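You operate a simulated robot arm through the tools that you are given. There is no shell and no other tool.

You are at the controls of a simulated robot arm. One attempt, no reset.

TASK
Aim both hanging nozzles at the wheel and open the taps on the tap card.
Fine: machine and pump are off; nozzles straight down before any tap; the tap that the card leaves out stays shut.

Only the result counts: the job must be done as asked and must still hold three seconds after the hand-in. Knocking over, shifting, dropping, spilling or breaking anything else fails it.

THE ROBOT
A 6-joint arm with a two-finger gripper, fixed in place. Base frame: the origin is at the foot of the arm, x ahead of it, y to its left, z up. Lengths are in mm, angles in degrees, forces in N, time in s.
Its first joint turns from -166.0 to 166.0 degrees. Payload 3.43 kg.
Tool frame: the origin (TCP) lies between the finger pads and is the grasp point; the fingertips stand 20 mm ahead of it; z points along the fingers, y is the line along which they close. The gripper opens to 190 mm. The gripper's body begins 248 mm behind the TCP.
Orientation is that of the tool frame in the base frame, as a unit quaternion [w, x, y, z]. With the fingers straight down and closing along the base's y, the tool's x points along the base's -x, its y along +y and its z along -z.

THE INTERFACE
- The arm moves only by the tool nudge_tool. Its argument "rows" is a list that holds one entry, the list of rows, each a list of 7 numbers: the shift along the base's x, y, z in mm, then the turn, a rotation vector about the base's x, y, z in degrees, then the opening in per cent of the stroke, from 0 (shut) to 100 (fully open). In form: [[[dx, dy, dz, wx, wy, wz, jaw], ...]]. A call has 1 to 20 rows; each row is the pose to reach, as a shift and turn from the pose commanded when the call began. Each row takes 0.2 s and may step no farther than 50 mm and 8.6 degrees from the row before; otherwise, or with a gripper value out of range, the whole call is refused. Where a pose cannot be reached the arm comes as near as it can. A force on the tool above 90 N (or 10 N above the force at the start of the call, whichever is more), or a blocked arm, ends the call early, and 0.2 s more pass. Each finger travels about 153 mm/s and halts on what it meets, pressing with about 22 N; the grip force reading is that of the motor and also rises with nothing between the fingers. The clock runs only during rows and for 0.2 s after the last one: add rows that repeat a pose to give the fingers time. The reply holds the time, the measured pose of the TCP, the force on the tool along the base axes, the opening and the grip force, in the units named above and with some noise, with the torque about the TCP (base axes, N m) and any sound that the robot's microphone picked up.
- Cameras (640 x 400 px; columns grow to the right, rows downward): "scene" is fixed at [37.3, -658.4, 1860]; the picture's right is [0.82, -0.58, 0.00], its down [-0.27, -0.38, -0.88] and it looks along [0.51, 0.72, -0.47] (base axes); focal length 375 px, centre (320, 200). "wrist" rides on the gripper at [70, -8, -288] in the tool frame; the picture's right is [0.12, 0.99, 0.00], its down [-0.96, 0.12, -0.25] and it looks along [-0.25, 0.03, 0.97] (tool axes); focal length 261 px, centre (320, 200). There is no depth. A picture from a camera that has moved, and an enlarged one, comes with that camera's place and axes in the base frame and with its lens. The place of the scene camera against the robot may be out by one fixed shift of up to 25 mm in any direction.
- grab_frame(camera): a new picture of that camera. The clock stands still meanwhile.
- lift_body(by): slides the trunk up (or, below 0, down) by that many mm; the arm rides with it, the base frame stays. It gives what a move gives, with no picture.
- enlarge(camera, box): a new picture of the part [left, top, right, bottom] of that camera's present view, enlarged. The clock stands still meanwhile.
- hand_in(): hands the job in; it is judged then, once.

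Nothing tells you positions but the pictures and the camera data. Unless the task says otherwise, let go and move clear before handing in.

The tools are called as name(argument=value, ...) on one line, values as JSON. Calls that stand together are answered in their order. nudge_tool: Moves the arm, as the interface text tells. Its arguments: {"type":"object","properties":{"rows":{"type":"array","items":{"type":"array","items":{"type":"array","items":{"type":"number"}}}}},"required":["rows"]} The other tools are called the same way: lift_body (by) slides the trunk up or down; grab_frame (camera) takes a picture; enlarge (camera, box) takes an enlarged picture of a part of a camera's view; hand_in () hands the job in.

At the start:

```text
t: 0.0
tool_pos: [508.8, -46.7, 1619.9]
tool_rot: [-0.001, 0.0, 1.0, 0.0]
ft_force: [-0.5, -0.1, -0.4]
wrist_torque: [-0.01, 0.01, -0.02]
width: 190.2
finger_force: 0.1
trunk travel left (down, up): [-325.0, 115.0]
```

scene: 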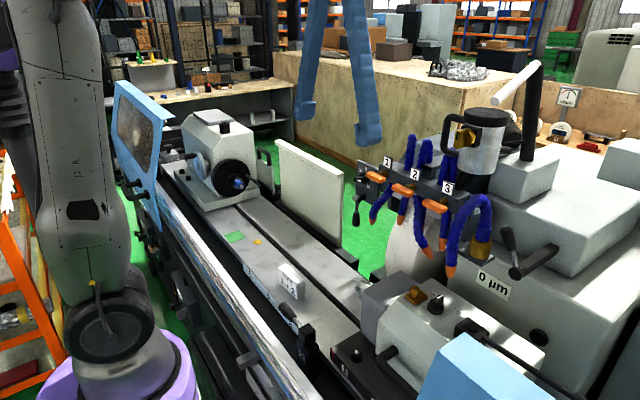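
wrist: 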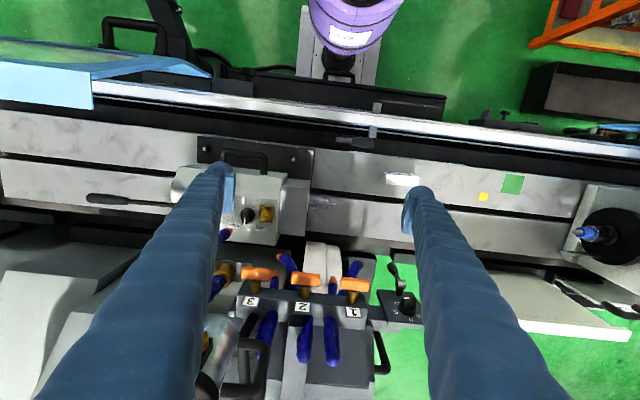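

I see a cylindrical grinder with three coolant taps (1, 2, 3) on a manifold and blue flexible hoses with orange nozzles near the wheel. I'll look closer at the manifold, the tap card and the nozzles first.

enlarge(camera="scene", box=[340, 120, 500, 290])

enlarge(camera="scene", box=[220, 220, 340, 340])

enlarge(camera="wrist", box=[180, 150, 440, 400])

enlarge(camera="wrist", box=[360, 150, 560, 230])

```text
2.35 times, centred on (420, 205) of scene
camera zoom: at [37.3, -658.4, 1860.0], right [0.82, -0.58, 0.0], down [-0.27, -0.38, -0.88], along [0.51, 0.72, -0.47], focal length 881 px, centre (85, 188)
```

zoom: 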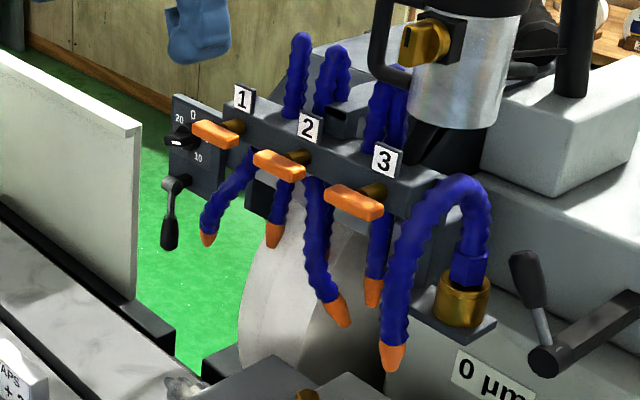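

```text
3.33 times, centred on (280, 280) of scene
camera zoom: at [37.3, -658.4, 1860.0], right [0.82, -0.58, 0.0], down [-0.27, -0.38, -0.88], along [0.51, 0.72, -0.47], focal length 1248 px, centre (453, -67)
```

zoom: 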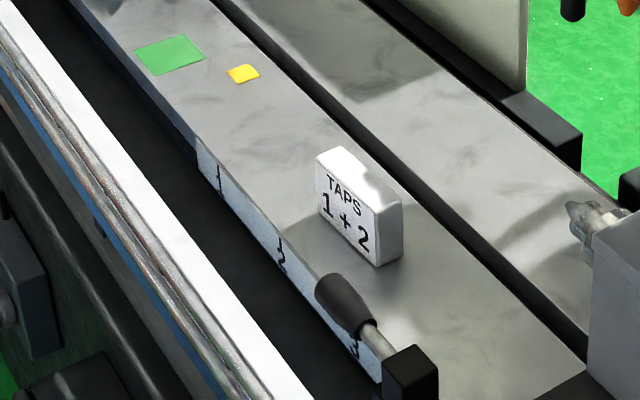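

```text
1.60 times, centred on (310, 275) of wrist
camera zoom: at [439.3, -55.7, 1906.5], right [-0.12, 0.99, 0.0], down [0.96, 0.12, 0.25], along [0.25, 0.03, -0.97], focal length 417 px, centre (336, 80)
```

zoom: 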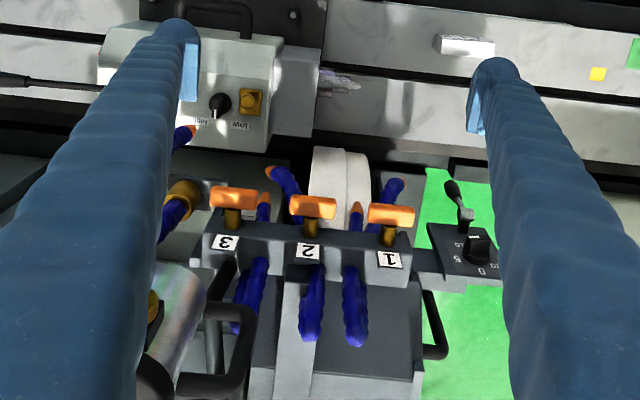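

```text
3.20 times, centred on (460, 190) of wrist
camera zoom: at [439.3, -55.7, 1906.5], right [-0.12, 0.99, 0.0], down [0.96, 0.12, 0.25], along [0.25, 0.03, -0.97], focal length 834 px, centre (-128, 232)
```

zoom: 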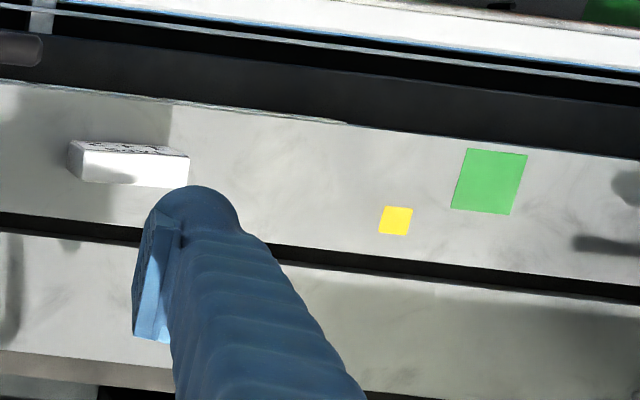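

The card reads "TAPS 1 + 2", so tap 3 stays shut; the manifold sits around x≈785, y from -155 to 55, z≈1445, with all handles lying horizontal. I'll tilt the tool toward +x to look at the manifold front and the nozzles before touching anything.

nudge_tool(rows=[[[0, 0, 0, 0, -8, 0, 100], [0, 0, 0, 0, -16, 0, 100], [0, 0, 0, 0, -24, 0, 100], [0, 0, 0, 0, -32, 0, 100], [0, 0, 0, 0, -40, 0, 100]]])

```text
t: 1.2
tool_pos: [504.0, -46.9, 1621.3]
tool_rot: [0.344, 0.0, 0.939, 0.0]
ft_force: [-0.7, -0.5, 0.0]
wrist_torque: [0.0, -0.13, -0.05]
width: 190.0
finger_force: 0.0
trunk travel left (down, up): [-325.0, 115.0]
```

The tilt went through cleanly. Now I'll look at the manifold from this angle.

grab_frame(camera="wrist")

grab_frame(camera="scene")

```text
taken
camera wrist: at [266.0, -55.5, 1795.0], right [-0.09, 0.99, -0.08], down [0.57, 0.11, 0.81], along [0.81, 0.03, -0.58], focal length 261 px, centre (320, 200)
```

wrist: 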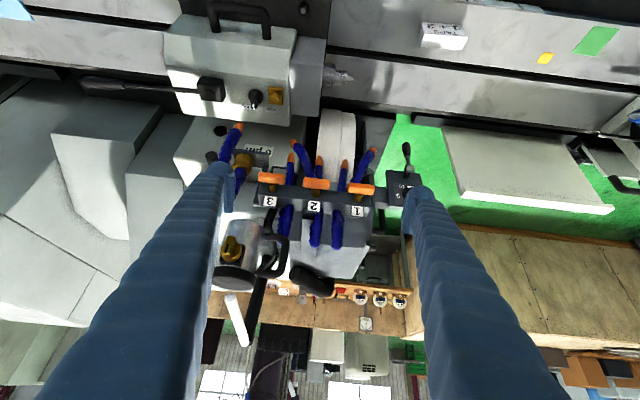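

```text
taken
```

scene: 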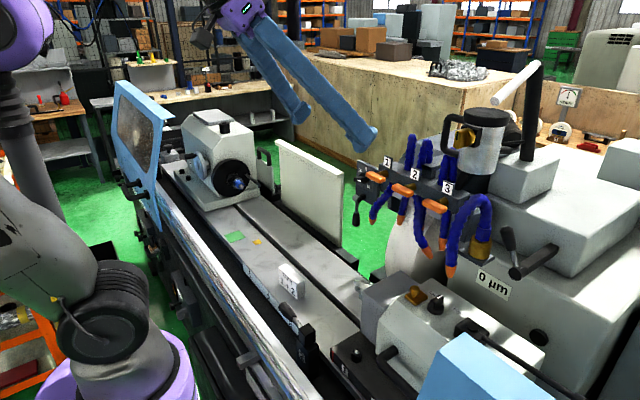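

enlarge(camera="wrist", box=[220, 100, 420, 230])

enlarge(camera="scene", box=[350, 140, 430, 220])

enlarge(camera="scene", box=[410, 160, 510, 290])

```text
3.08 times, centred on (320, 165) of wrist
camera zoom: at [266.0, -55.5, 1795.0], right [-0.09, 0.99, -0.08], down [0.57, 0.11, 0.81], along [0.81, 0.03, -0.58], focal length 802 px, centre (320, 308)
```

zoom: 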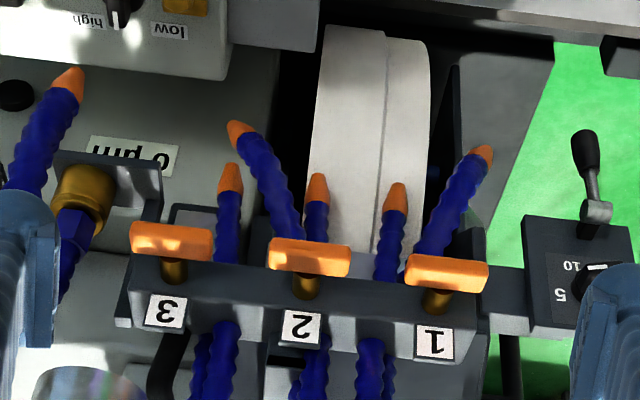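

```text
5.00 times, centred on (390, 180) of scene
camera zoom: at [37.3, -658.4, 1860.0], right [0.82, -0.58, 0.0], down [-0.27, -0.38, -0.88], along [0.51, 0.72, -0.47], focal length 1873 px, centre (-30, 300)
```

zoom: 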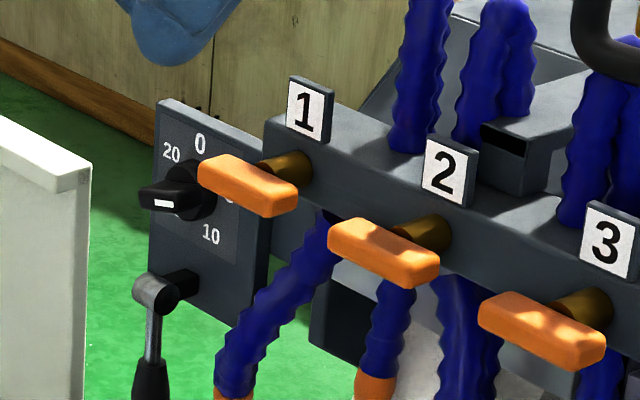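

```text
3.08 times, centred on (460, 225) of scene
camera zoom: at [37.3, -658.4, 1860.0], right [0.82, -0.58, 0.0], down [-0.27, -0.38, -0.88], along [0.51, 0.72, -0.47], focal length 1152 px, centre (-111, 123)
```

zoom: 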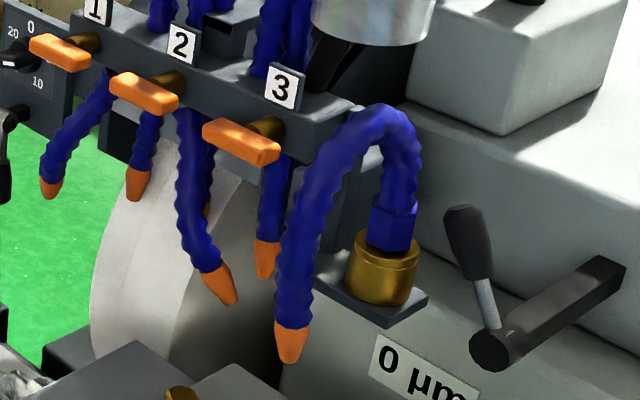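

The card calls for taps 1 and 2; two front hoses hang askew (tips near (791,105,1213) and (806,-134,1207)), while three rear ones already hang straight. I'll pitch the tool further toward horizontal and lower it to see the hose roots and wheel from the front.

nudge_tool(rows=[[[0, 0, -30, 0, -8, 0, 100], [0, 0, -60, 0, -16, 0, 100], [0, 0, -90, 0, -24, 0, 100], [0, 0, -120, 0, -32, 0, 100], [0, 0, -150, 0, -38, 0, 100]]])

grab_frame(camera="wrist")

grab_frame(camera="scene")

```text
t: 2.4
tool_pos: [565.1, -63.9, 1594.3]
tool_rot: [0.598, -0.009, 0.801, 0.006]
ft_force: [3.0, 0.0, 1.5]
wrist_torque: [0.01, 0.23, -0.01]
width: 190.4
finger_force: 0.1
out of reach, approached as far as the arm can: row 3, 4, 5
trunk travel left (down, up): [-325.0, 115.0]
```

```text
taken
camera wrist: at [270.3, -80.1, 1609.0], right [-0.06, 0.99, -0.11], down [0.03, 0.12, 0.99], along [1.0, 0.05, -0.04], focal length 261 px, centre (320, 200)
```

wrist: 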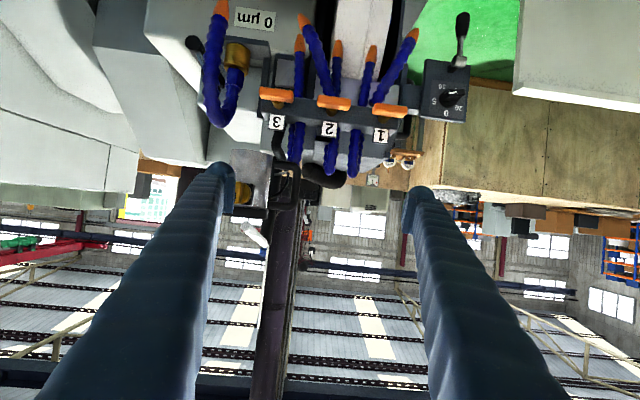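

```text
taken
```

scene: 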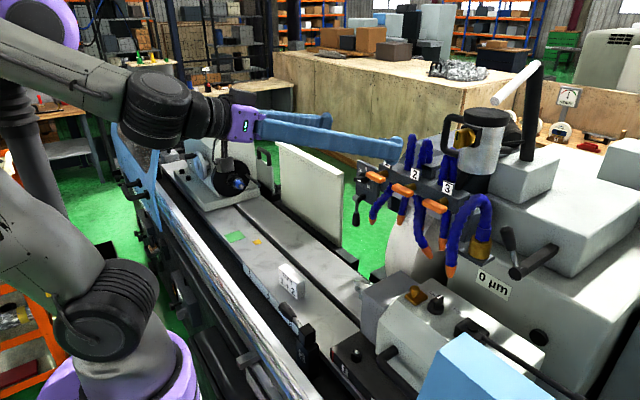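

The arm can't go horizontal much closer to its base, but here it reached a near-horizontal pose with everything clear. I'll lower the trunk by 200 mm so the camera sits level with the hoses.

lift_body(by=-200)

grab_frame(camera="wrist")

enlarge(camera="wrist", box=[220, 80, 440, 300])

grab_frame(camera="scene")

```text
t: 4.6
tool_pos: [559.5, -67.5, 1405.6]
tool_rot: [0.607, -0.003, 0.795, 0.007]
ft_force: [0.0, 0.4, 0.0]
wrist_torque: [-0.02, 0.02, -0.01]
width: 190.3
finger_force: 0.1
trunk travel left (down, up): [-125.0, 315.0]
```

```text
taken
camera wrist: at [264.5, -80.2, 1413.5], right [-0.04, 0.99, -0.11], down [0.01, 0.11, 0.99], along [1.0, 0.04, -0.02], focal length 261 px, centre (320, 200)
```

wrist: 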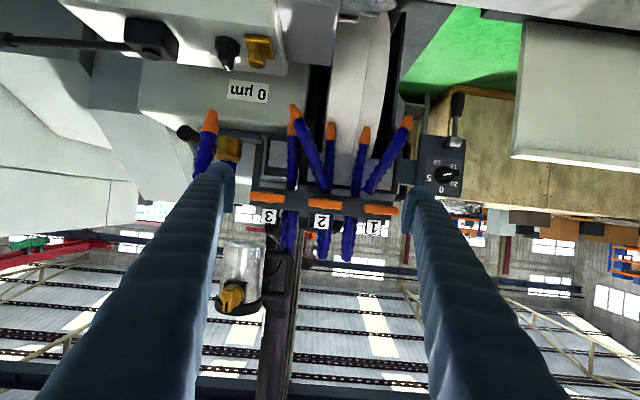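

```text
1.82 times, centred on (330, 190) of wrist
camera zoom: at [264.5, -80.2, 1413.5], right [-0.04, 0.99, -0.11], down [0.01, 0.11, 0.99], along [1.0, 0.04, -0.02], focal length 474 px, centre (302, 218)
```

zoom: 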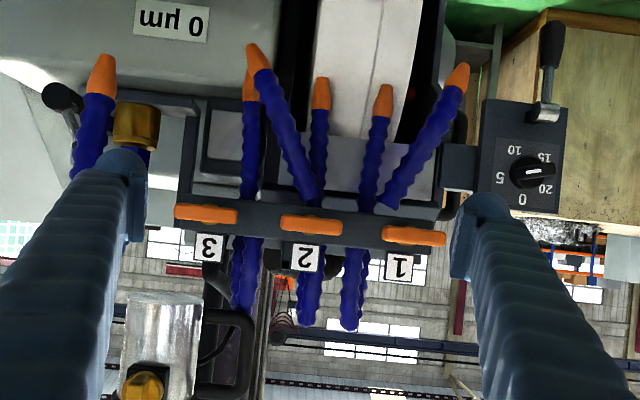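

```text
taken
```

scene: 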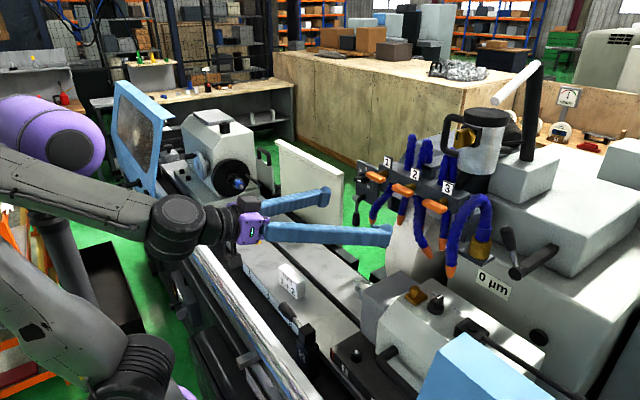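

Now I see both askew front hoses clearly: hose A (near tap 1) swings toward +y and hose B (near tap 2) toward −y, with the wheel between them. I'll zoom in further on each.

enlarge(camera="wrist", box=[280, 90, 420, 230])

enlarge(camera="scene", box=[360, 170, 460, 270])

```text
2.86 times, centred on (350, 160) of wrist
camera zoom: at [264.5, -80.2, 1413.5], right [-0.04, 0.99, -0.11], down [0.01, 0.11, 0.99], along [1.0, 0.04, -0.02], focal length 745 px, centre (234, 314)
```

zoom: 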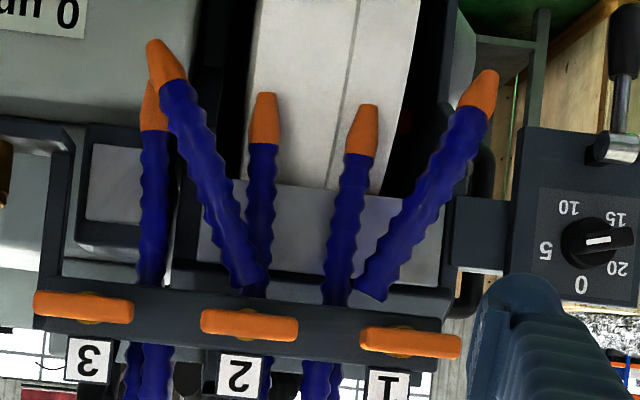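

```text
4.00 times, centred on (410, 220) of scene
camera zoom: at [37.3, -658.4, 1860.0], right [0.82, -0.58, 0.0], down [-0.27, -0.38, -0.88], along [0.51, 0.72, -0.47], focal length 1498 px, centre (-40, 120)
```

zoom: 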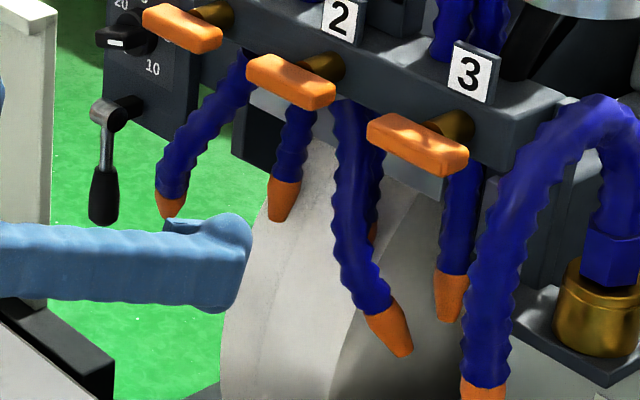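

Two hoses hang askew in front: A pivots near (778, 33, 1380) leaning to +y, B pivots near (778, −50, 1385) leaning to −y; the other three hang straight. My plan is to cage each with the fingers, swing it to its root's y, and close to centre it. First a null move to check what the commanded pose is, while narrowing the jaw.

nudge_tool(rows=[[[0, 0, 0, 0, 0, 0, 70], [0, 0, 0, 0, 0, 0, 36], [0, 0, 0, 0, 0, 0, 36], [0, 0, 0, 0, 0, 0, 36]]])

```text
t: 5.6
tool_pos: [558.8, -67.3, 1406.0]
tool_rot: [0.606, -0.003, 0.795, 0.007]
ft_force: [-0.3, 0.0, -0.5]
wrist_torque: [0.02, 0.0, 0.01]
width: 68.5
finger_force: 0.0
trunk travel left (down, up): [-125.0, 315.0]
```

The null move confirms the pose holds. Now I'll go to a standoff in front of hose A, pitched about 30° below horizontal so the gripper body stays clear of the workhead box.

nudge_tool(rows=[[[20, 26, -12, 0, 3, 0, 36], [40, 52, -24, 0, 6, 0, 36], [60, 78, -36, 0, 9, 0, 36], [80, 104, -48, 0, 12, 0, 36], [105, 130, -62, 0, 14, 0, 36], [126, 151, -76, 0, 15, 0, 36], [126, 151, -76, 0, 15, 0, 36]]])

grab_frame(camera="wrist")

grab_frame(camera="scene")

```text
t: 7.2
tool_pos: [683.0, 81.7, 1334.6]
tool_rot: [0.501, -0.002, 0.865, 0.003]
ft_force: [0.6, 0.2, -0.3]
wrist_torque: [-0.01, 0.01, -0.01]
width: 68.4
finger_force: 0.1
out of reach, approached as far as the arm can: row 3, 4
trunk travel left (down, up): [-125.0, 315.0]
```

```text
taken
camera wrist: at [398.2, 71.7, 1416.3], right [-0.07, 0.99, -0.1], down [0.26, 0.11, 0.96], along [0.96, 0.04, -0.27], focal length 261 px, centre (320, 200)
```

wrist: 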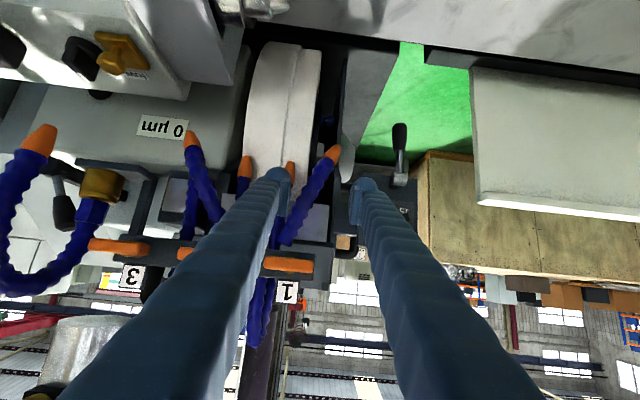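

```text
taken
```

scene: 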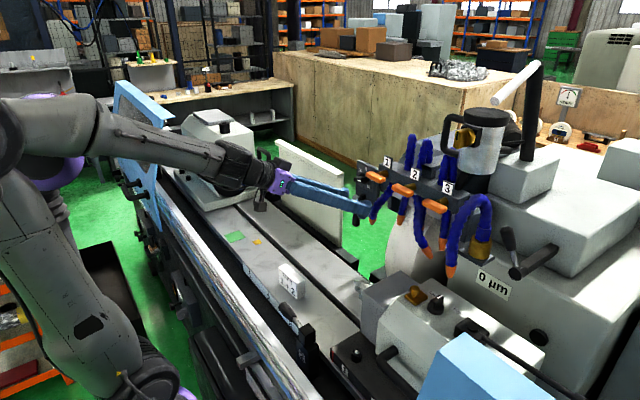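

The standoff is good: the hose A tip triangulates to about (792, 102, 1217) and lies between the fingers. I'll advance slowly so the fingers straddle the hose.

nudge_tool(rows=[[[15, 1, -12, 0, 0, 0, 37], [30, 2, -24, 0, 0, 0, 37], [45, 3, -36, 0, 0, 0, 37], [60, 3, -48, 0, 0, 0, 37], [75, 3, -60, 0, 0, 0, 37], [87, 3, -70, 0, 0, 0, 37], [87, 3, -70, 0, 0, 0, 37]]])

grab_frame(camera="wrist")

enlarge(camera="scene", box=[320, 140, 480, 300])

```text
t: 8.8
tool_pos: [768.7, 83.9, 1263.1]
tool_rot: [0.501, -0.002, 0.866, 0.004]
ft_force: [-0.4, 0.8, 1.2]
wrist_torque: [0.0, 0.0, -0.01]
width: 70.4
finger_force: 0.1
trunk travel left (down, up): [-125.0, 315.0]
```

```text
taken
camera wrist: at [485.2, 72.9, 1345.6], right [-0.07, 0.99, -0.1], down [0.26, 0.11, 0.96], along [0.96, 0.04, -0.27], focal length 261 px, centre (320, 200)
```

wrist: 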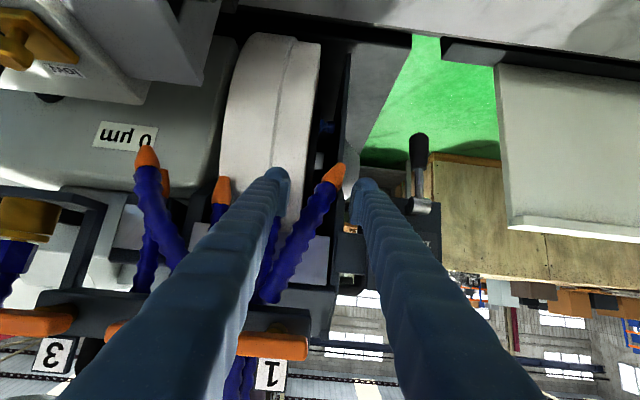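

```text
2.50 times, centred on (400, 220) of scene
camera zoom: at [37.3, -658.4, 1860.0], right [0.82, -0.58, 0.0], down [-0.27, -0.38, -0.88], along [0.51, 0.72, -0.47], focal length 936 px, centre (120, 150)
```

zoom: 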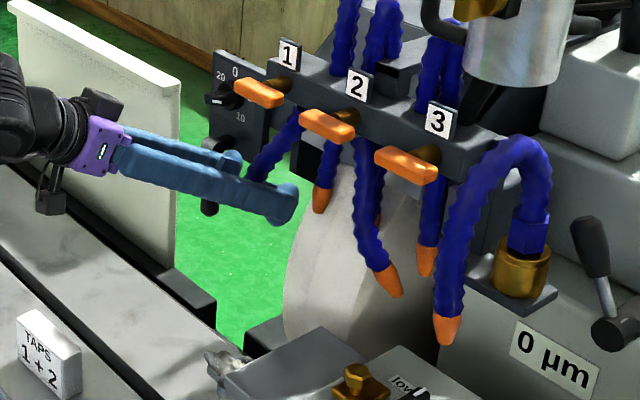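

The hose sits between the finger pads. I'll sweep slowly toward −y, narrowing the jaw as the hose straightens.

nudge_tool(rows=[[[0, -8, 0, 0, 0, 0, 34], [0, -16, 0, 0, 0, 0, 32], [0, -24, 0, 0, 0, 0, 30], [0, -32, 0, 0, 0, 0, 28], [0, -40, 0, 0, 0, 0, 26], [0, -46, 0, 0, 0, 0, 24], [0, -46, 0, 0, 0, 0, 24]]])

grab_frame(camera="wrist")

enlarge(camera="scene", box=[320, 140, 480, 300])

```text
t: 10.4
tool_pos: [767.7, 39.5, 1263.5]
tool_rot: [0.502, -0.002, 0.865, 0.004]
ft_force: [0.3, -0.5, 0.0]
wrist_torque: [-0.01, 0.01, 0.03]
width: 45.6
finger_force: 0.2
trunk travel left (down, up): [-125.0, 315.0]
```

```text
taken
camera wrist: at [485.1, 28.5, 1345.8], right [-0.07, 0.99, -0.1], down [0.26, 0.11, 0.96], along [0.96, 0.04, -0.27], focal length 261 px, centre (320, 200)
```

wrist: 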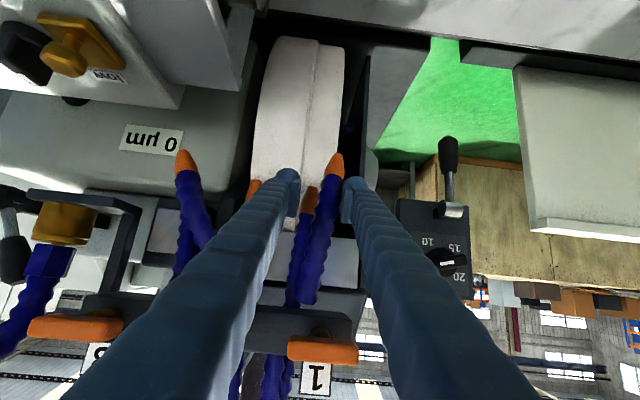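

```text
2.50 times, centred on (400, 220) of scene
camera zoom: at [37.3, -658.4, 1860.0], right [0.82, -0.58, 0.0], down [-0.27, -0.38, -0.88], along [0.51, 0.72, -0.47], focal length 936 px, centre (120, 150)
```

zoom: 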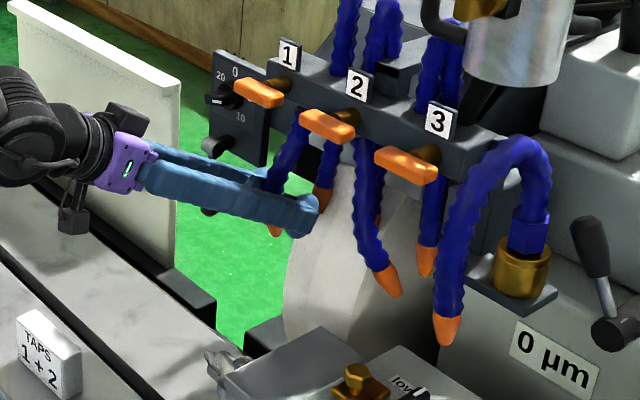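

The hose followed with almost no force. I'll enlarge to estimate the remaining tilt and the root position.

enlarge(camera="wrist", box=[230, 130, 410, 380])

```text
1.60 times, centred on (320, 255) of wrist
camera zoom: at [485.1, 28.5, 1345.8], right [-0.07, 0.99, -0.1], down [0.26, 0.11, 0.96], along [0.96, 0.04, -0.27], focal length 417 px, centre (320, 112)
```

zoom: 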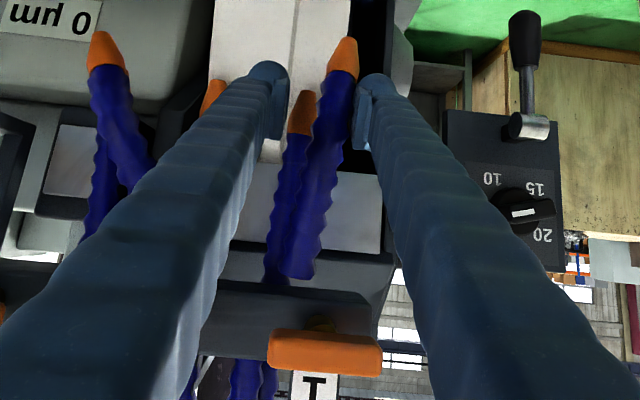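

Root of hose A looks to be at y≈38, tip still at ≈50. I'll close the jaw gradually around y≈38 to bring it upright.

nudge_tool(rows=[[[0, -1, 0, 0, 0, 0, 21], [0, -1, 0, 0, 0, 0, 18], [0, -1, 0, 0, 0, 0, 16], [0, -1, 0, 0, 0, 0, 14], [0, -1, 0, 0, 0, 0, 14]]])

enlarge(camera="wrist", box=[230, 130, 410, 380])

enlarge(camera="scene", box=[350, 150, 450, 250])

```text
t: 11.6
tool_pos: [768.4, 38.4, 1263.3]
tool_rot: [0.501, -0.002, 0.865, 0.004]
ft_force: [-0.6, 0.7, 0.6]
wrist_torque: [-0.01, 0.02, 0.01]
width: 26.5
finger_force: 0.1
trunk travel left (down, up): [-125.0, 315.0]
```

```text
1.60 times, centred on (320, 255) of wrist
camera zoom: at [485.4, 27.6, 1345.8], right [-0.07, 0.99, -0.1], down [0.26, 0.11, 0.96], along [0.96, 0.04, -0.27], focal length 417 px, centre (320, 112)
```

zoom: 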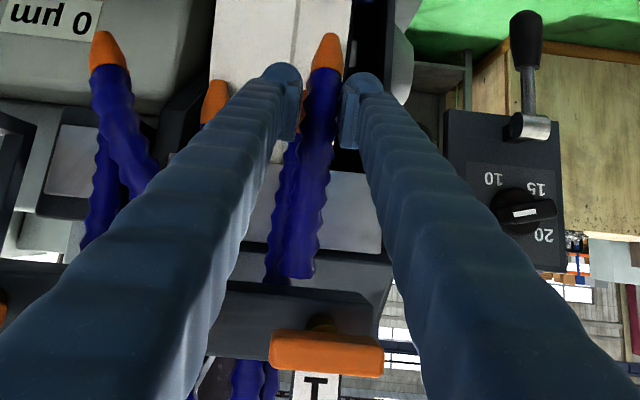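

```text
4.00 times, centred on (400, 200) of scene
camera zoom: at [37.3, -658.4, 1860.0], right [0.82, -0.58, 0.0], down [-0.27, -0.38, -0.88], along [0.51, 0.72, -0.47], focal length 1498 px, centre (0, 200)
```

zoom: 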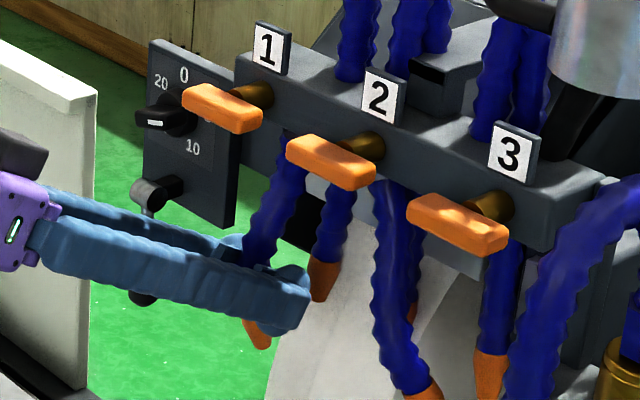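

Hose A's root and tip now both read y≈37–38, so it hangs upright over the wheel. I'll open the jaw and back out the way I came, then check that it holds.

nudge_tool(rows=[[[0, 0, 0, 0, 0, 0, 22], [0, 0, 0, 0, 0, 0, 30], [0, 0, 0, 0, 0, 0, 30], [-15, 0, 12, 0, 0, 0, 30], [-35, 0, 28, 0, 0, 0, 30], [-55, 0, 44, 0, 0, 0, 30], [-75, 0, 60, 0, 0, 0, 30], [-90, 0, 72, 0, 0, 0, 30], [-90, 0, 72, 0, 0, 0, 30]]])

grab_frame(camera="wrist")

enlarge(camera="scene", box=[350, 150, 450, 250])

```text
t: 13.6
tool_pos: [679.3, 38.0, 1336.5]
tool_rot: [0.501, -0.001, 0.865, 0.003]
ft_force: [0.7, 1.0, 0.2]
wrist_torque: [-0.03, 0.03, 0.01]
width: 57.0
finger_force: 0.1
trunk travel left (down, up): [-125.0, 315.0]
```

```text
taken
camera wrist: at [395.8, 26.6, 1418.1], right [-0.07, 0.99, -0.1], down [0.26, 0.11, 0.96], along [0.96, 0.04, -0.27], focal length 261 px, centre (320, 200)
```

wrist: 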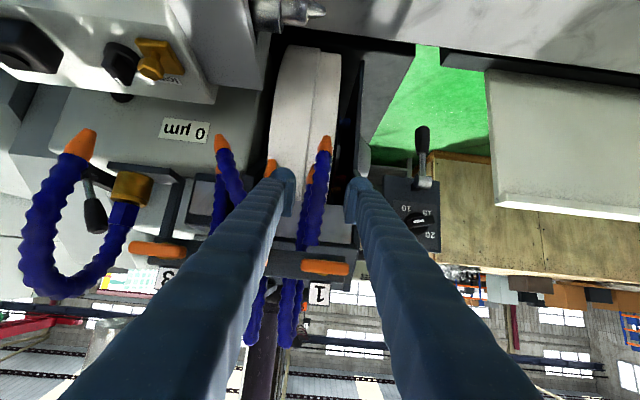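

```text
4.00 times, centred on (400, 200) of scene
camera zoom: at [37.3, -658.4, 1860.0], right [0.82, -0.58, 0.0], down [-0.27, -0.38, -0.88], along [0.51, 0.72, -0.47], focal length 1498 px, centre (0, 200)
```

zoom: 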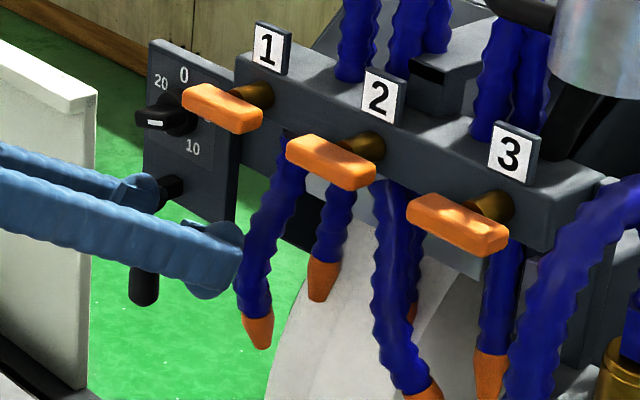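

Hose A stays upright by itself. Next I move across to a standoff in front of hose B, jaw a bit wider.

nudge_tool(rows=[[[0, -30, 0, 0, 0, 0, 35], [0, -60, 0, 0, 0, 0, 40], [0, -90, 0, 0, 0, 0, 42], [0, -120, 0, 0, 0, 0, 42], [0, -144, 0, 0, 0, 0, 42], [0, -144, 0, 0, 0, 0, 42]]])

grab_frame(camera="wrist")

enlarge(camera="wrist", box=[240, 100, 420, 280])

enlarge(camera="scene", box=[350, 150, 480, 280])

```text
t: 15.0
tool_pos: [681.8, -104.1, 1337.4]
tool_rot: [0.501, -0.002, 0.865, 0.003]
ft_force: [0.8, 0.4, -0.3]
wrist_torque: [0.01, 0.0, -0.01]
width: 79.7
finger_force: 0.2
out of reach, approached as far as the arm can: row 1, 2
trunk travel left (down, up): [-125.0, 315.0]
```

```text
taken
camera wrist: at [399.0, -116.2, 1419.4], right [-0.07, 0.99, -0.1], down [0.26, 0.11, 0.96], along [0.96, 0.04, -0.27], focal length 261 px, centre (320, 200)
```

wrist: 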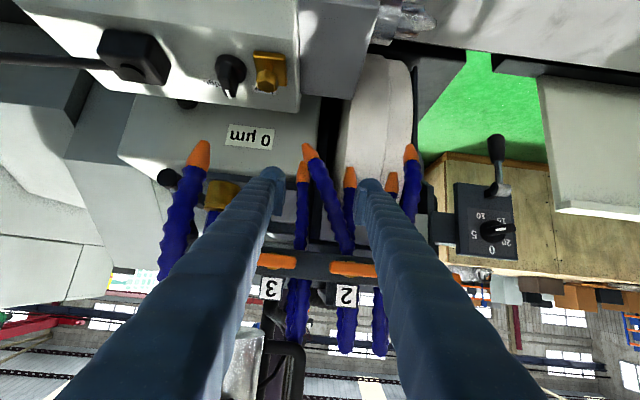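

```text
2.22 times, centred on (330, 190) of wrist
camera zoom: at [399.0, -116.2, 1419.4], right [-0.07, 0.99, -0.1], down [0.26, 0.11, 0.96], along [0.96, 0.04, -0.27], focal length 579 px, centre (298, 222)
```

zoom: 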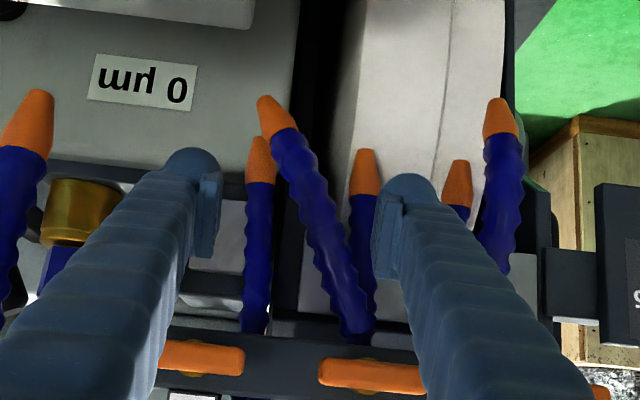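

```text
3.08 times, centred on (415, 215) of scene
camera zoom: at [37.3, -658.4, 1860.0], right [0.82, -0.58, 0.0], down [-0.27, -0.38, -0.88], along [0.51, 0.72, -0.47], focal length 1152 px, centre (28, 154)
```

zoom: 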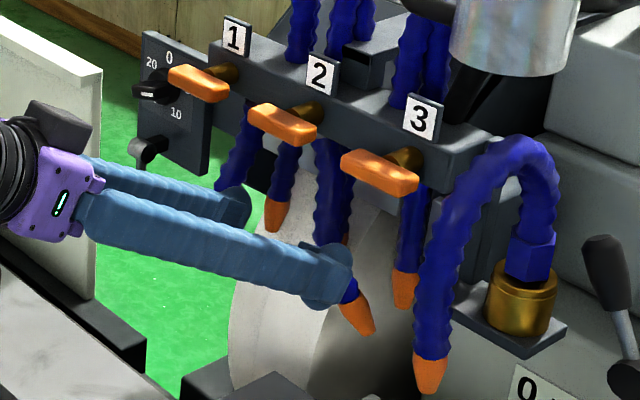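

Hose B: root at y≈−51, tip at y≈−135, passing y≈−108 at z≈1265. I'll advance to straddle it.

nudge_tool(rows=[[[15, -1, -12, 0, 0, 0, 42], [30, -2, -24, 0, 0, 0, 42], [45, -3, -36, 0, 0, 0, 42], [60, -3, -48, 0, 0, 0, 42], [75, -3, -60, 0, 0, 0, 42], [87, -3, -70, 0, 0, 0, 42], [87, -3, -70, 0, 0, 0, 42]]])

grab_frame(camera="wrist")

enlarge(camera="scene", box=[350, 150, 480, 280])

```text
t: 16.6
tool_pos: [766.0, -107.4, 1266.8]
tool_rot: [0.502, -0.002, 0.865, 0.003]
ft_force: [-0.4, 0.4, 0.5]
wrist_torque: [0.01, -0.03, -0.02]
width: 79.5
finger_force: 0.1
trunk travel left (down, up): [-125.0, 315.0]
```

```text
taken
camera wrist: at [483.4, -118.9, 1349.4], right [-0.07, 0.99, -0.1], down [0.26, 0.11, 0.96], along [0.96, 0.04, -0.27], focal length 261 px, centre (320, 200)
```

wrist: 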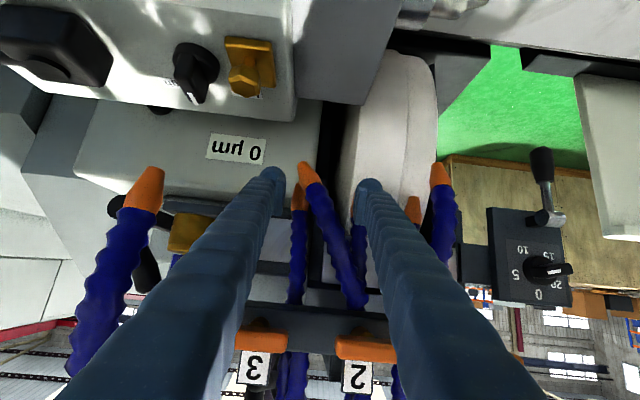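

```text
3.08 times, centred on (415, 215) of scene
camera zoom: at [37.3, -658.4, 1860.0], right [0.82, -0.58, 0.0], down [-0.27, -0.38, -0.88], along [0.51, 0.72, -0.47], focal length 1152 px, centre (28, 154)
```

zoom: 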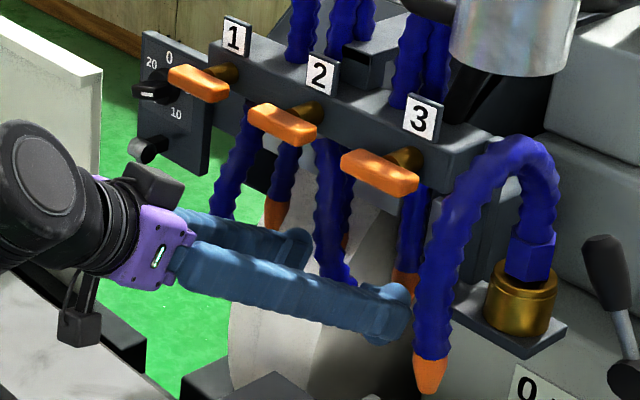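

The hose is straddled. Sweeping slowly toward +y while narrowing the jaw.

nudge_tool(rows=[[[2, 8, 0, 0, 0, 0, 38], [4, 16, 0, 0, 0, 0, 35], [4, 24, 0, 0, 0, 0, 32], [4, 32, 0, 0, 0, 0, 30], [4, 40, 0, 0, 0, 0, 28], [4, 48, 0, 0, 0, 0, 26], [4, 55, 0, 0, 0, 0, 24], [4, 55, 0, 0, 0, 0, 24]]])

enlarge(camera="wrist", box=[230, 130, 410, 380])

enlarge(camera="scene", box=[350, 150, 480, 280])

```text
t: 18.4
tool_pos: [771.0, -53.8, 1266.2]
tool_rot: [0.501, -0.001, 0.865, 0.003]
ft_force: [-0.1, -0.1, -0.4]
wrist_torque: [-0.01, 0.01, -0.03]
width: 45.6
finger_force: 0.1
trunk travel left (down, up): [-125.0, 315.0]
```

```text
1.60 times, centred on (320, 255) of wrist
camera zoom: at [487.8, -63.9, 1347.5], right [-0.07, 0.99, -0.1], down [0.26, 0.11, 0.96], along [0.96, 0.04, -0.27], focal length 417 px, centre (320, 112)
```

zoom: 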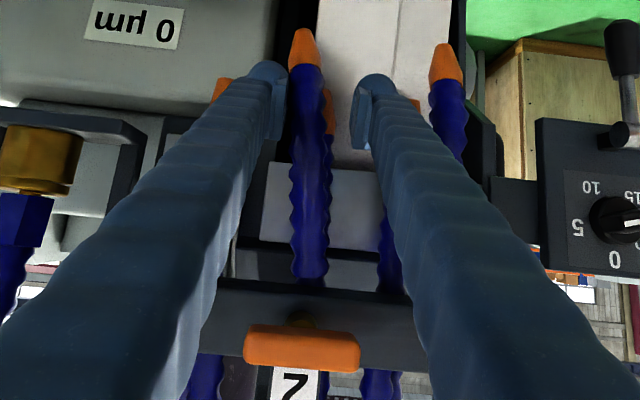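

```text
3.08 times, centred on (415, 215) of scene
camera zoom: at [37.3, -658.4, 1860.0], right [0.82, -0.58, 0.0], down [-0.27, -0.38, -0.88], along [0.51, 0.72, -0.47], focal length 1152 px, centre (28, 154)
```

zoom: 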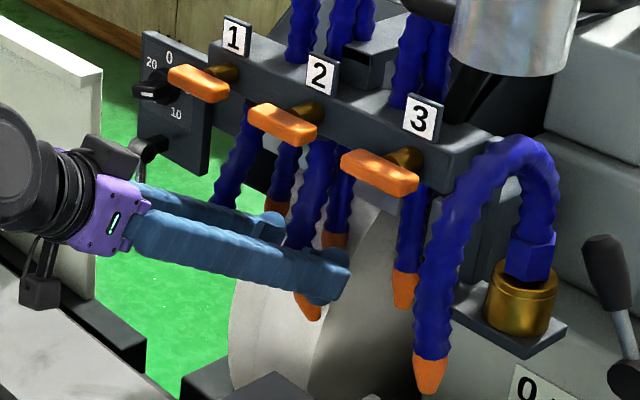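

Hose B is mostly upright: tip at y≈−70, root near −48. I'll shift to y≈−48 and close gently.

nudge_tool(rows=[[[0, 3, 0, 0, 0, 0, 22], [0, 6, 0, 0, 0, 0, 19], [0, 6, 0, 0, 0, 0, 16], [0, 6, 0, 0, 0, 0, 14], [0, 6, 0, 0, 0, 0, 14]]])

enlarge(camera="wrist", box=[230, 130, 410, 380])

```text
t: 19.6
tool_pos: [770.6, -45.8, 1264.4]
tool_rot: [0.501, -0.002, 0.865, 0.004]
ft_force: [-1.3, -0.3, 0.8]
wrist_torque: [0.02, -0.01, 0.02]
width: 26.6
finger_force: 0.0
trunk travel left (down, up): [-125.0, 315.0]
```

```text
1.60 times, centred on (320, 255) of wrist
camera zoom: at [486.5, -58.1, 1346.8], right [-0.07, 0.99, -0.1], down [0.26, 0.11, 0.96], along [0.96, 0.04, -0.27], focal length 417 px, centre (320, 112)
```

zoom: 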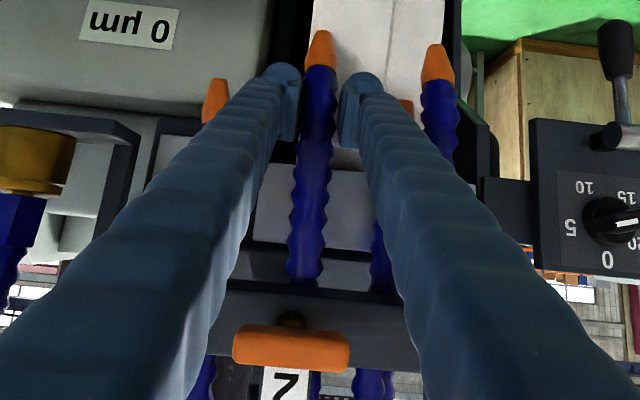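

Small residual lean remains (tip ≈8 mm to −y of the root). I'll shift a few more mm.

nudge_tool(rows=[[[0, 2, 0, 0, 0, 0, 14], [0, 4, 0, 0, 0, 0, 14], [0, 4, 0, 0, 0, 0, 14]]])

enlarge(camera="wrist", box=[230, 130, 410, 380])

```text
t: 20.4
tool_pos: [770.7, -42.1, 1266.0]
tool_rot: [0.501, -0.003, 0.865, 0.004]
ft_force: [0.1, -0.6, -0.7]
wrist_torque: [-0.02, -0.01, 0.04]
width: 26.6
finger_force: 0.2
trunk travel left (down, up): [-125.0, 315.0]
```

```text
1.60 times, centred on (320, 255) of wrist
camera zoom: at [487.7, -53.9, 1347.7], right [-0.07, 0.99, -0.1], down [0.26, 0.11, 0.96], along [0.96, 0.04, -0.27], focal length 417 px, centre (320, 112)
```

zoom: 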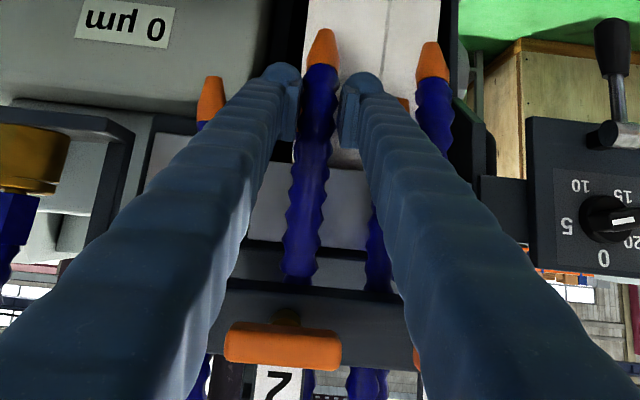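

Now root and tip of hose B agree within ~3 mm. Opening and backing out to check both hoses from the front.

nudge_tool(rows=[[[0, 0, 0, 0, 0, 0, 22], [0, 0, 0, 0, 0, 0, 28], [0, 0, 0, 0, 0, 0, 28], [-15, 0, 12, 0, 0, 0, 28], [-35, 0, 28, 0, 0, 0, 28], [-55, 0, 44, 0, 0, 0, 28], [-75, 0, 60, 0, 0, 0, 28], [-90, 0, 72, 0, 0, 0, 28], [-90, 0, 72, 0, 0, 0, 28]]])

nudge_tool(rows=[[[0, 0, 0, 0, 0, 0, 45], [0, 0, 0, 0, 0, 0, 70], [0, 0, 0, 0, 0, 0, 85], [0, 0, 0, 0, 0, 0, 100], [0, 0, 0, 0, 0, 0, 100]]])

grab_frame(camera="wrist")

enlarge(camera="wrist", box=[240, 100, 440, 290])

enlarge(camera="scene", box=[350, 150, 480, 280])

```text
t: 22.4
tool_pos: [681.0, -43.2, 1338.5]
tool_rot: [0.502, -0.002, 0.865, 0.004]
ft_force: [0.3, 0.0, -0.2]
wrist_torque: [0.01, 0.02, -0.01]
width: 53.1
finger_force: 0.0
trunk travel left (down, up): [-125.0, 315.0]
```

```text
t: 23.6
tool_pos: [681.5, -43.4, 1338.3]
tool_rot: [0.501, -0.002, 0.865, 0.004]
ft_force: [0.4, 0.4, -0.3]
wrist_torque: [-0.03, 0.02, -0.02]
width: 190.2
finger_force: 0.0
trunk travel left (down, up): [-125.0, 315.0]
```

```text
taken
camera wrist: at [397.5, -54.8, 1420.5], right [-0.07, 0.99, -0.1], down [0.26, 0.11, 0.96], along [0.96, 0.04, -0.27], focal length 261 px, centre (320, 200)
```

wrist: 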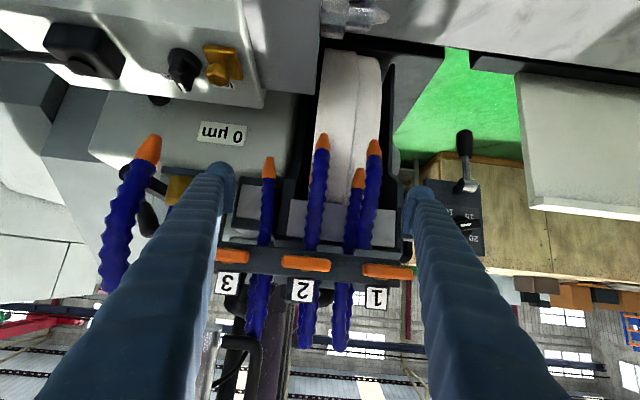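

```text
2.11 times, centred on (340, 195) of wrist
camera zoom: at [397.5, -54.8, 1420.5], right [-0.07, 0.99, -0.1], down [0.26, 0.11, 0.96], along [0.96, 0.04, -0.27], focal length 549 px, centre (278, 210)
```

zoom: 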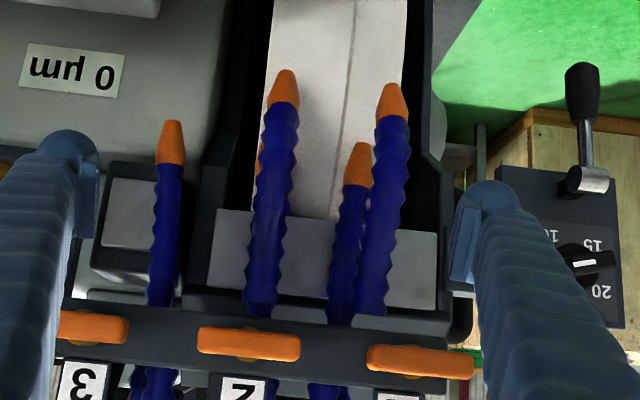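

```text
3.08 times, centred on (415, 215) of scene
camera zoom: at [37.3, -658.4, 1860.0], right [0.82, -0.58, 0.0], down [-0.27, -0.38, -0.88], along [0.51, 0.72, -0.47], focal length 1152 px, centre (28, 154)
```

zoom: 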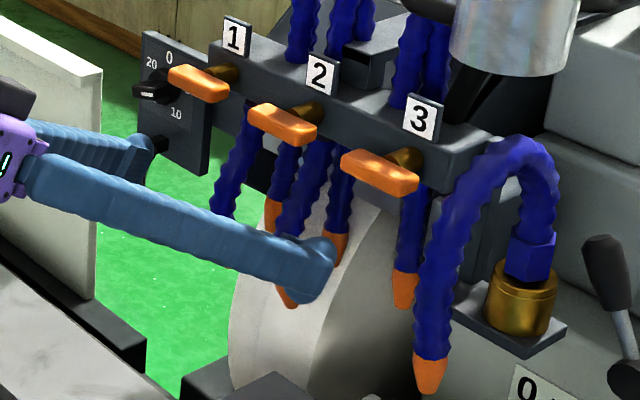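

Both front hoses now hang upright over the wheel (A: y≈35–37, B: y≈−44) and hold. Next the taps: I'll level the tool horizontally and line up in front of tap 1's handle at about (743, 57, 1409).

nudge_tool(rows=[[[-5, 25, 18, 0, -7.5, 0, 80], [-10, 50, 36, 0, -15, 0, 60], [-15, 75, 54, 0, -22.5, 0, 45], [-20, 100, 71, 0, -30, 0, 32], [-20, 100, 71, 0, -30, 0, 32], [-20, 100, 71, 0, -30, 0, 32]]])

grab_frame(camera="wrist")

grab_frame(camera="scene")

```text
t: 25.0
tool_pos: [694.7, -5.5, 1440.7]
tool_rot: [0.697, -0.049, 0.715, -0.003]
ft_force: [0.2, 0.8, 0.6]
wrist_torque: [-0.01, 0.06, -0.03]
width: 60.7
finger_force: 0.0
out of reach, approached as far as the arm can: row 1, 2, 3, 4, 5, 6
trunk travel left (down, up): [-125.0, 315.0]
```

```text
taken
camera wrist: at [408.4, -37.4, 1379.1], right [-0.07, 0.98, -0.19], down [-0.23, 0.17, 0.96], along [0.97, 0.11, 0.22], focal length 261 px, centre (320, 200)
```

wrist: 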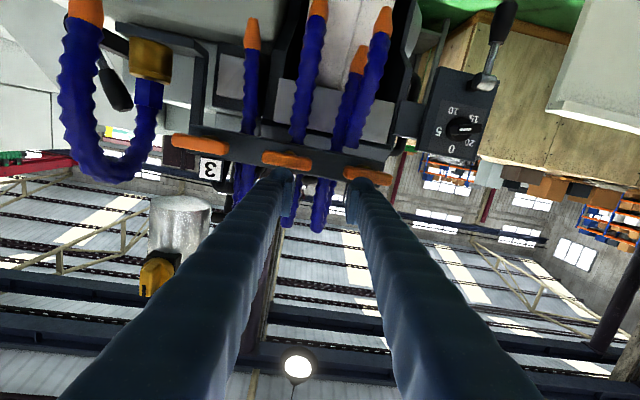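

```text
taken
```

scene: 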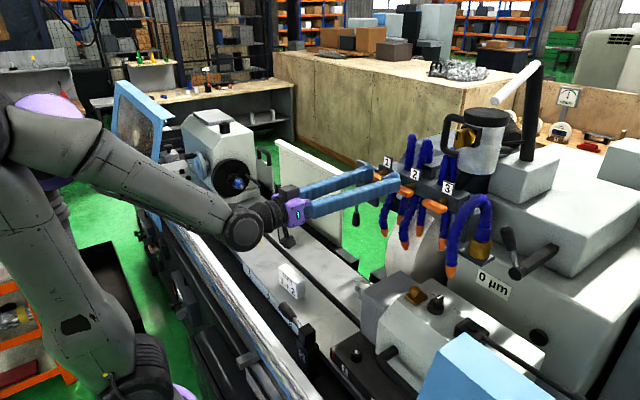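

The level pose is too close to the base for this trunk height; the arm only got partway. Lowering the trunk gives the wrist more distance from the shoulder, so I'll drop it 120 mm here, which keeps everything clear, and then raise the tool again.

lift_body(by=-120)

nudge_tool(rows=[[[0, 10, 20, 2, 0, 0, 32], [-5, 25, 45, 4, 0, 0, 32], [-10, 40, 70, 5, 0, 0, 32], [-15, 55, 95, 5.5, 0, 0, 32], [-15, 62, 95, 5.5, 0, 0, 32], [-15, 62, 95, 5.5, 0, 0, 32]]])

grab_frame(camera="wrist")

grab_frame(camera="scene")

```text
t: 26.5
tool_pos: [696.5, -3.8, 1320.4]
tool_rot: [0.697, -0.049, 0.715, -0.003]
ft_force: [0.5, -0.3, 1.0]
wrist_torque: [0.02, -0.01, -0.04]
width: 60.8
finger_force: 0.0
trunk travel left (down, up): [-5.0, 435.0]
```

```text
t: 27.9
tool_pos: [681.6, 19.0, 1407.7]
tool_rot: [0.698, -0.02, 0.715, 0.034]
ft_force: [1.0, -0.1, -0.1]
wrist_torque: [0.0, -0.02, 0.01]
width: 60.6
finger_force: 0.0
out of reach, approached as far as the arm can: row 2, 3, 4, 5, 6
trunk travel left (down, up): [-5.0, 435.0]
```

```text
taken
camera wrist: at [394.3, -9.7, 1343.8], right [-0.08, 0.99, -0.1], down [-0.23, 0.08, 0.97], along [0.97, 0.1, 0.22], focal length 261 px, centre (320, 200)
```

wrist: 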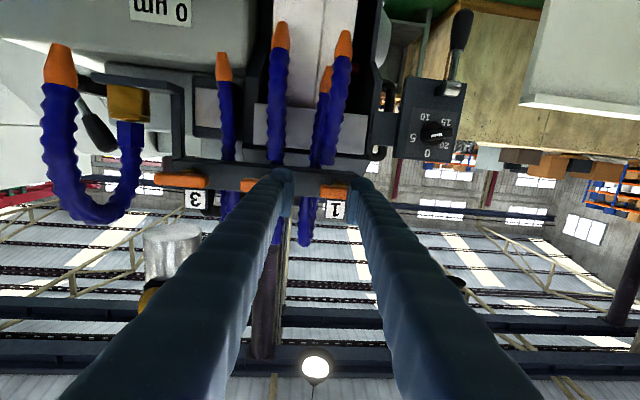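

```text
taken
```

scene: 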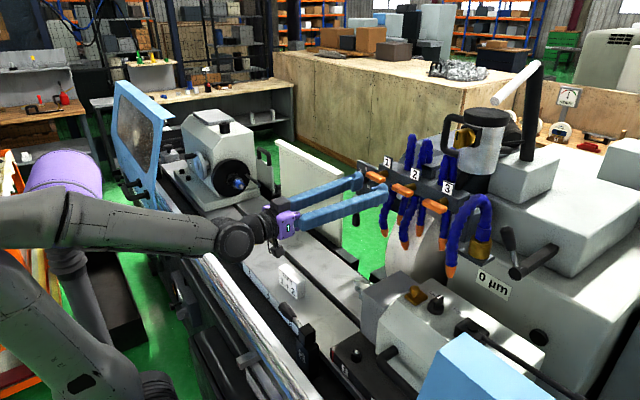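

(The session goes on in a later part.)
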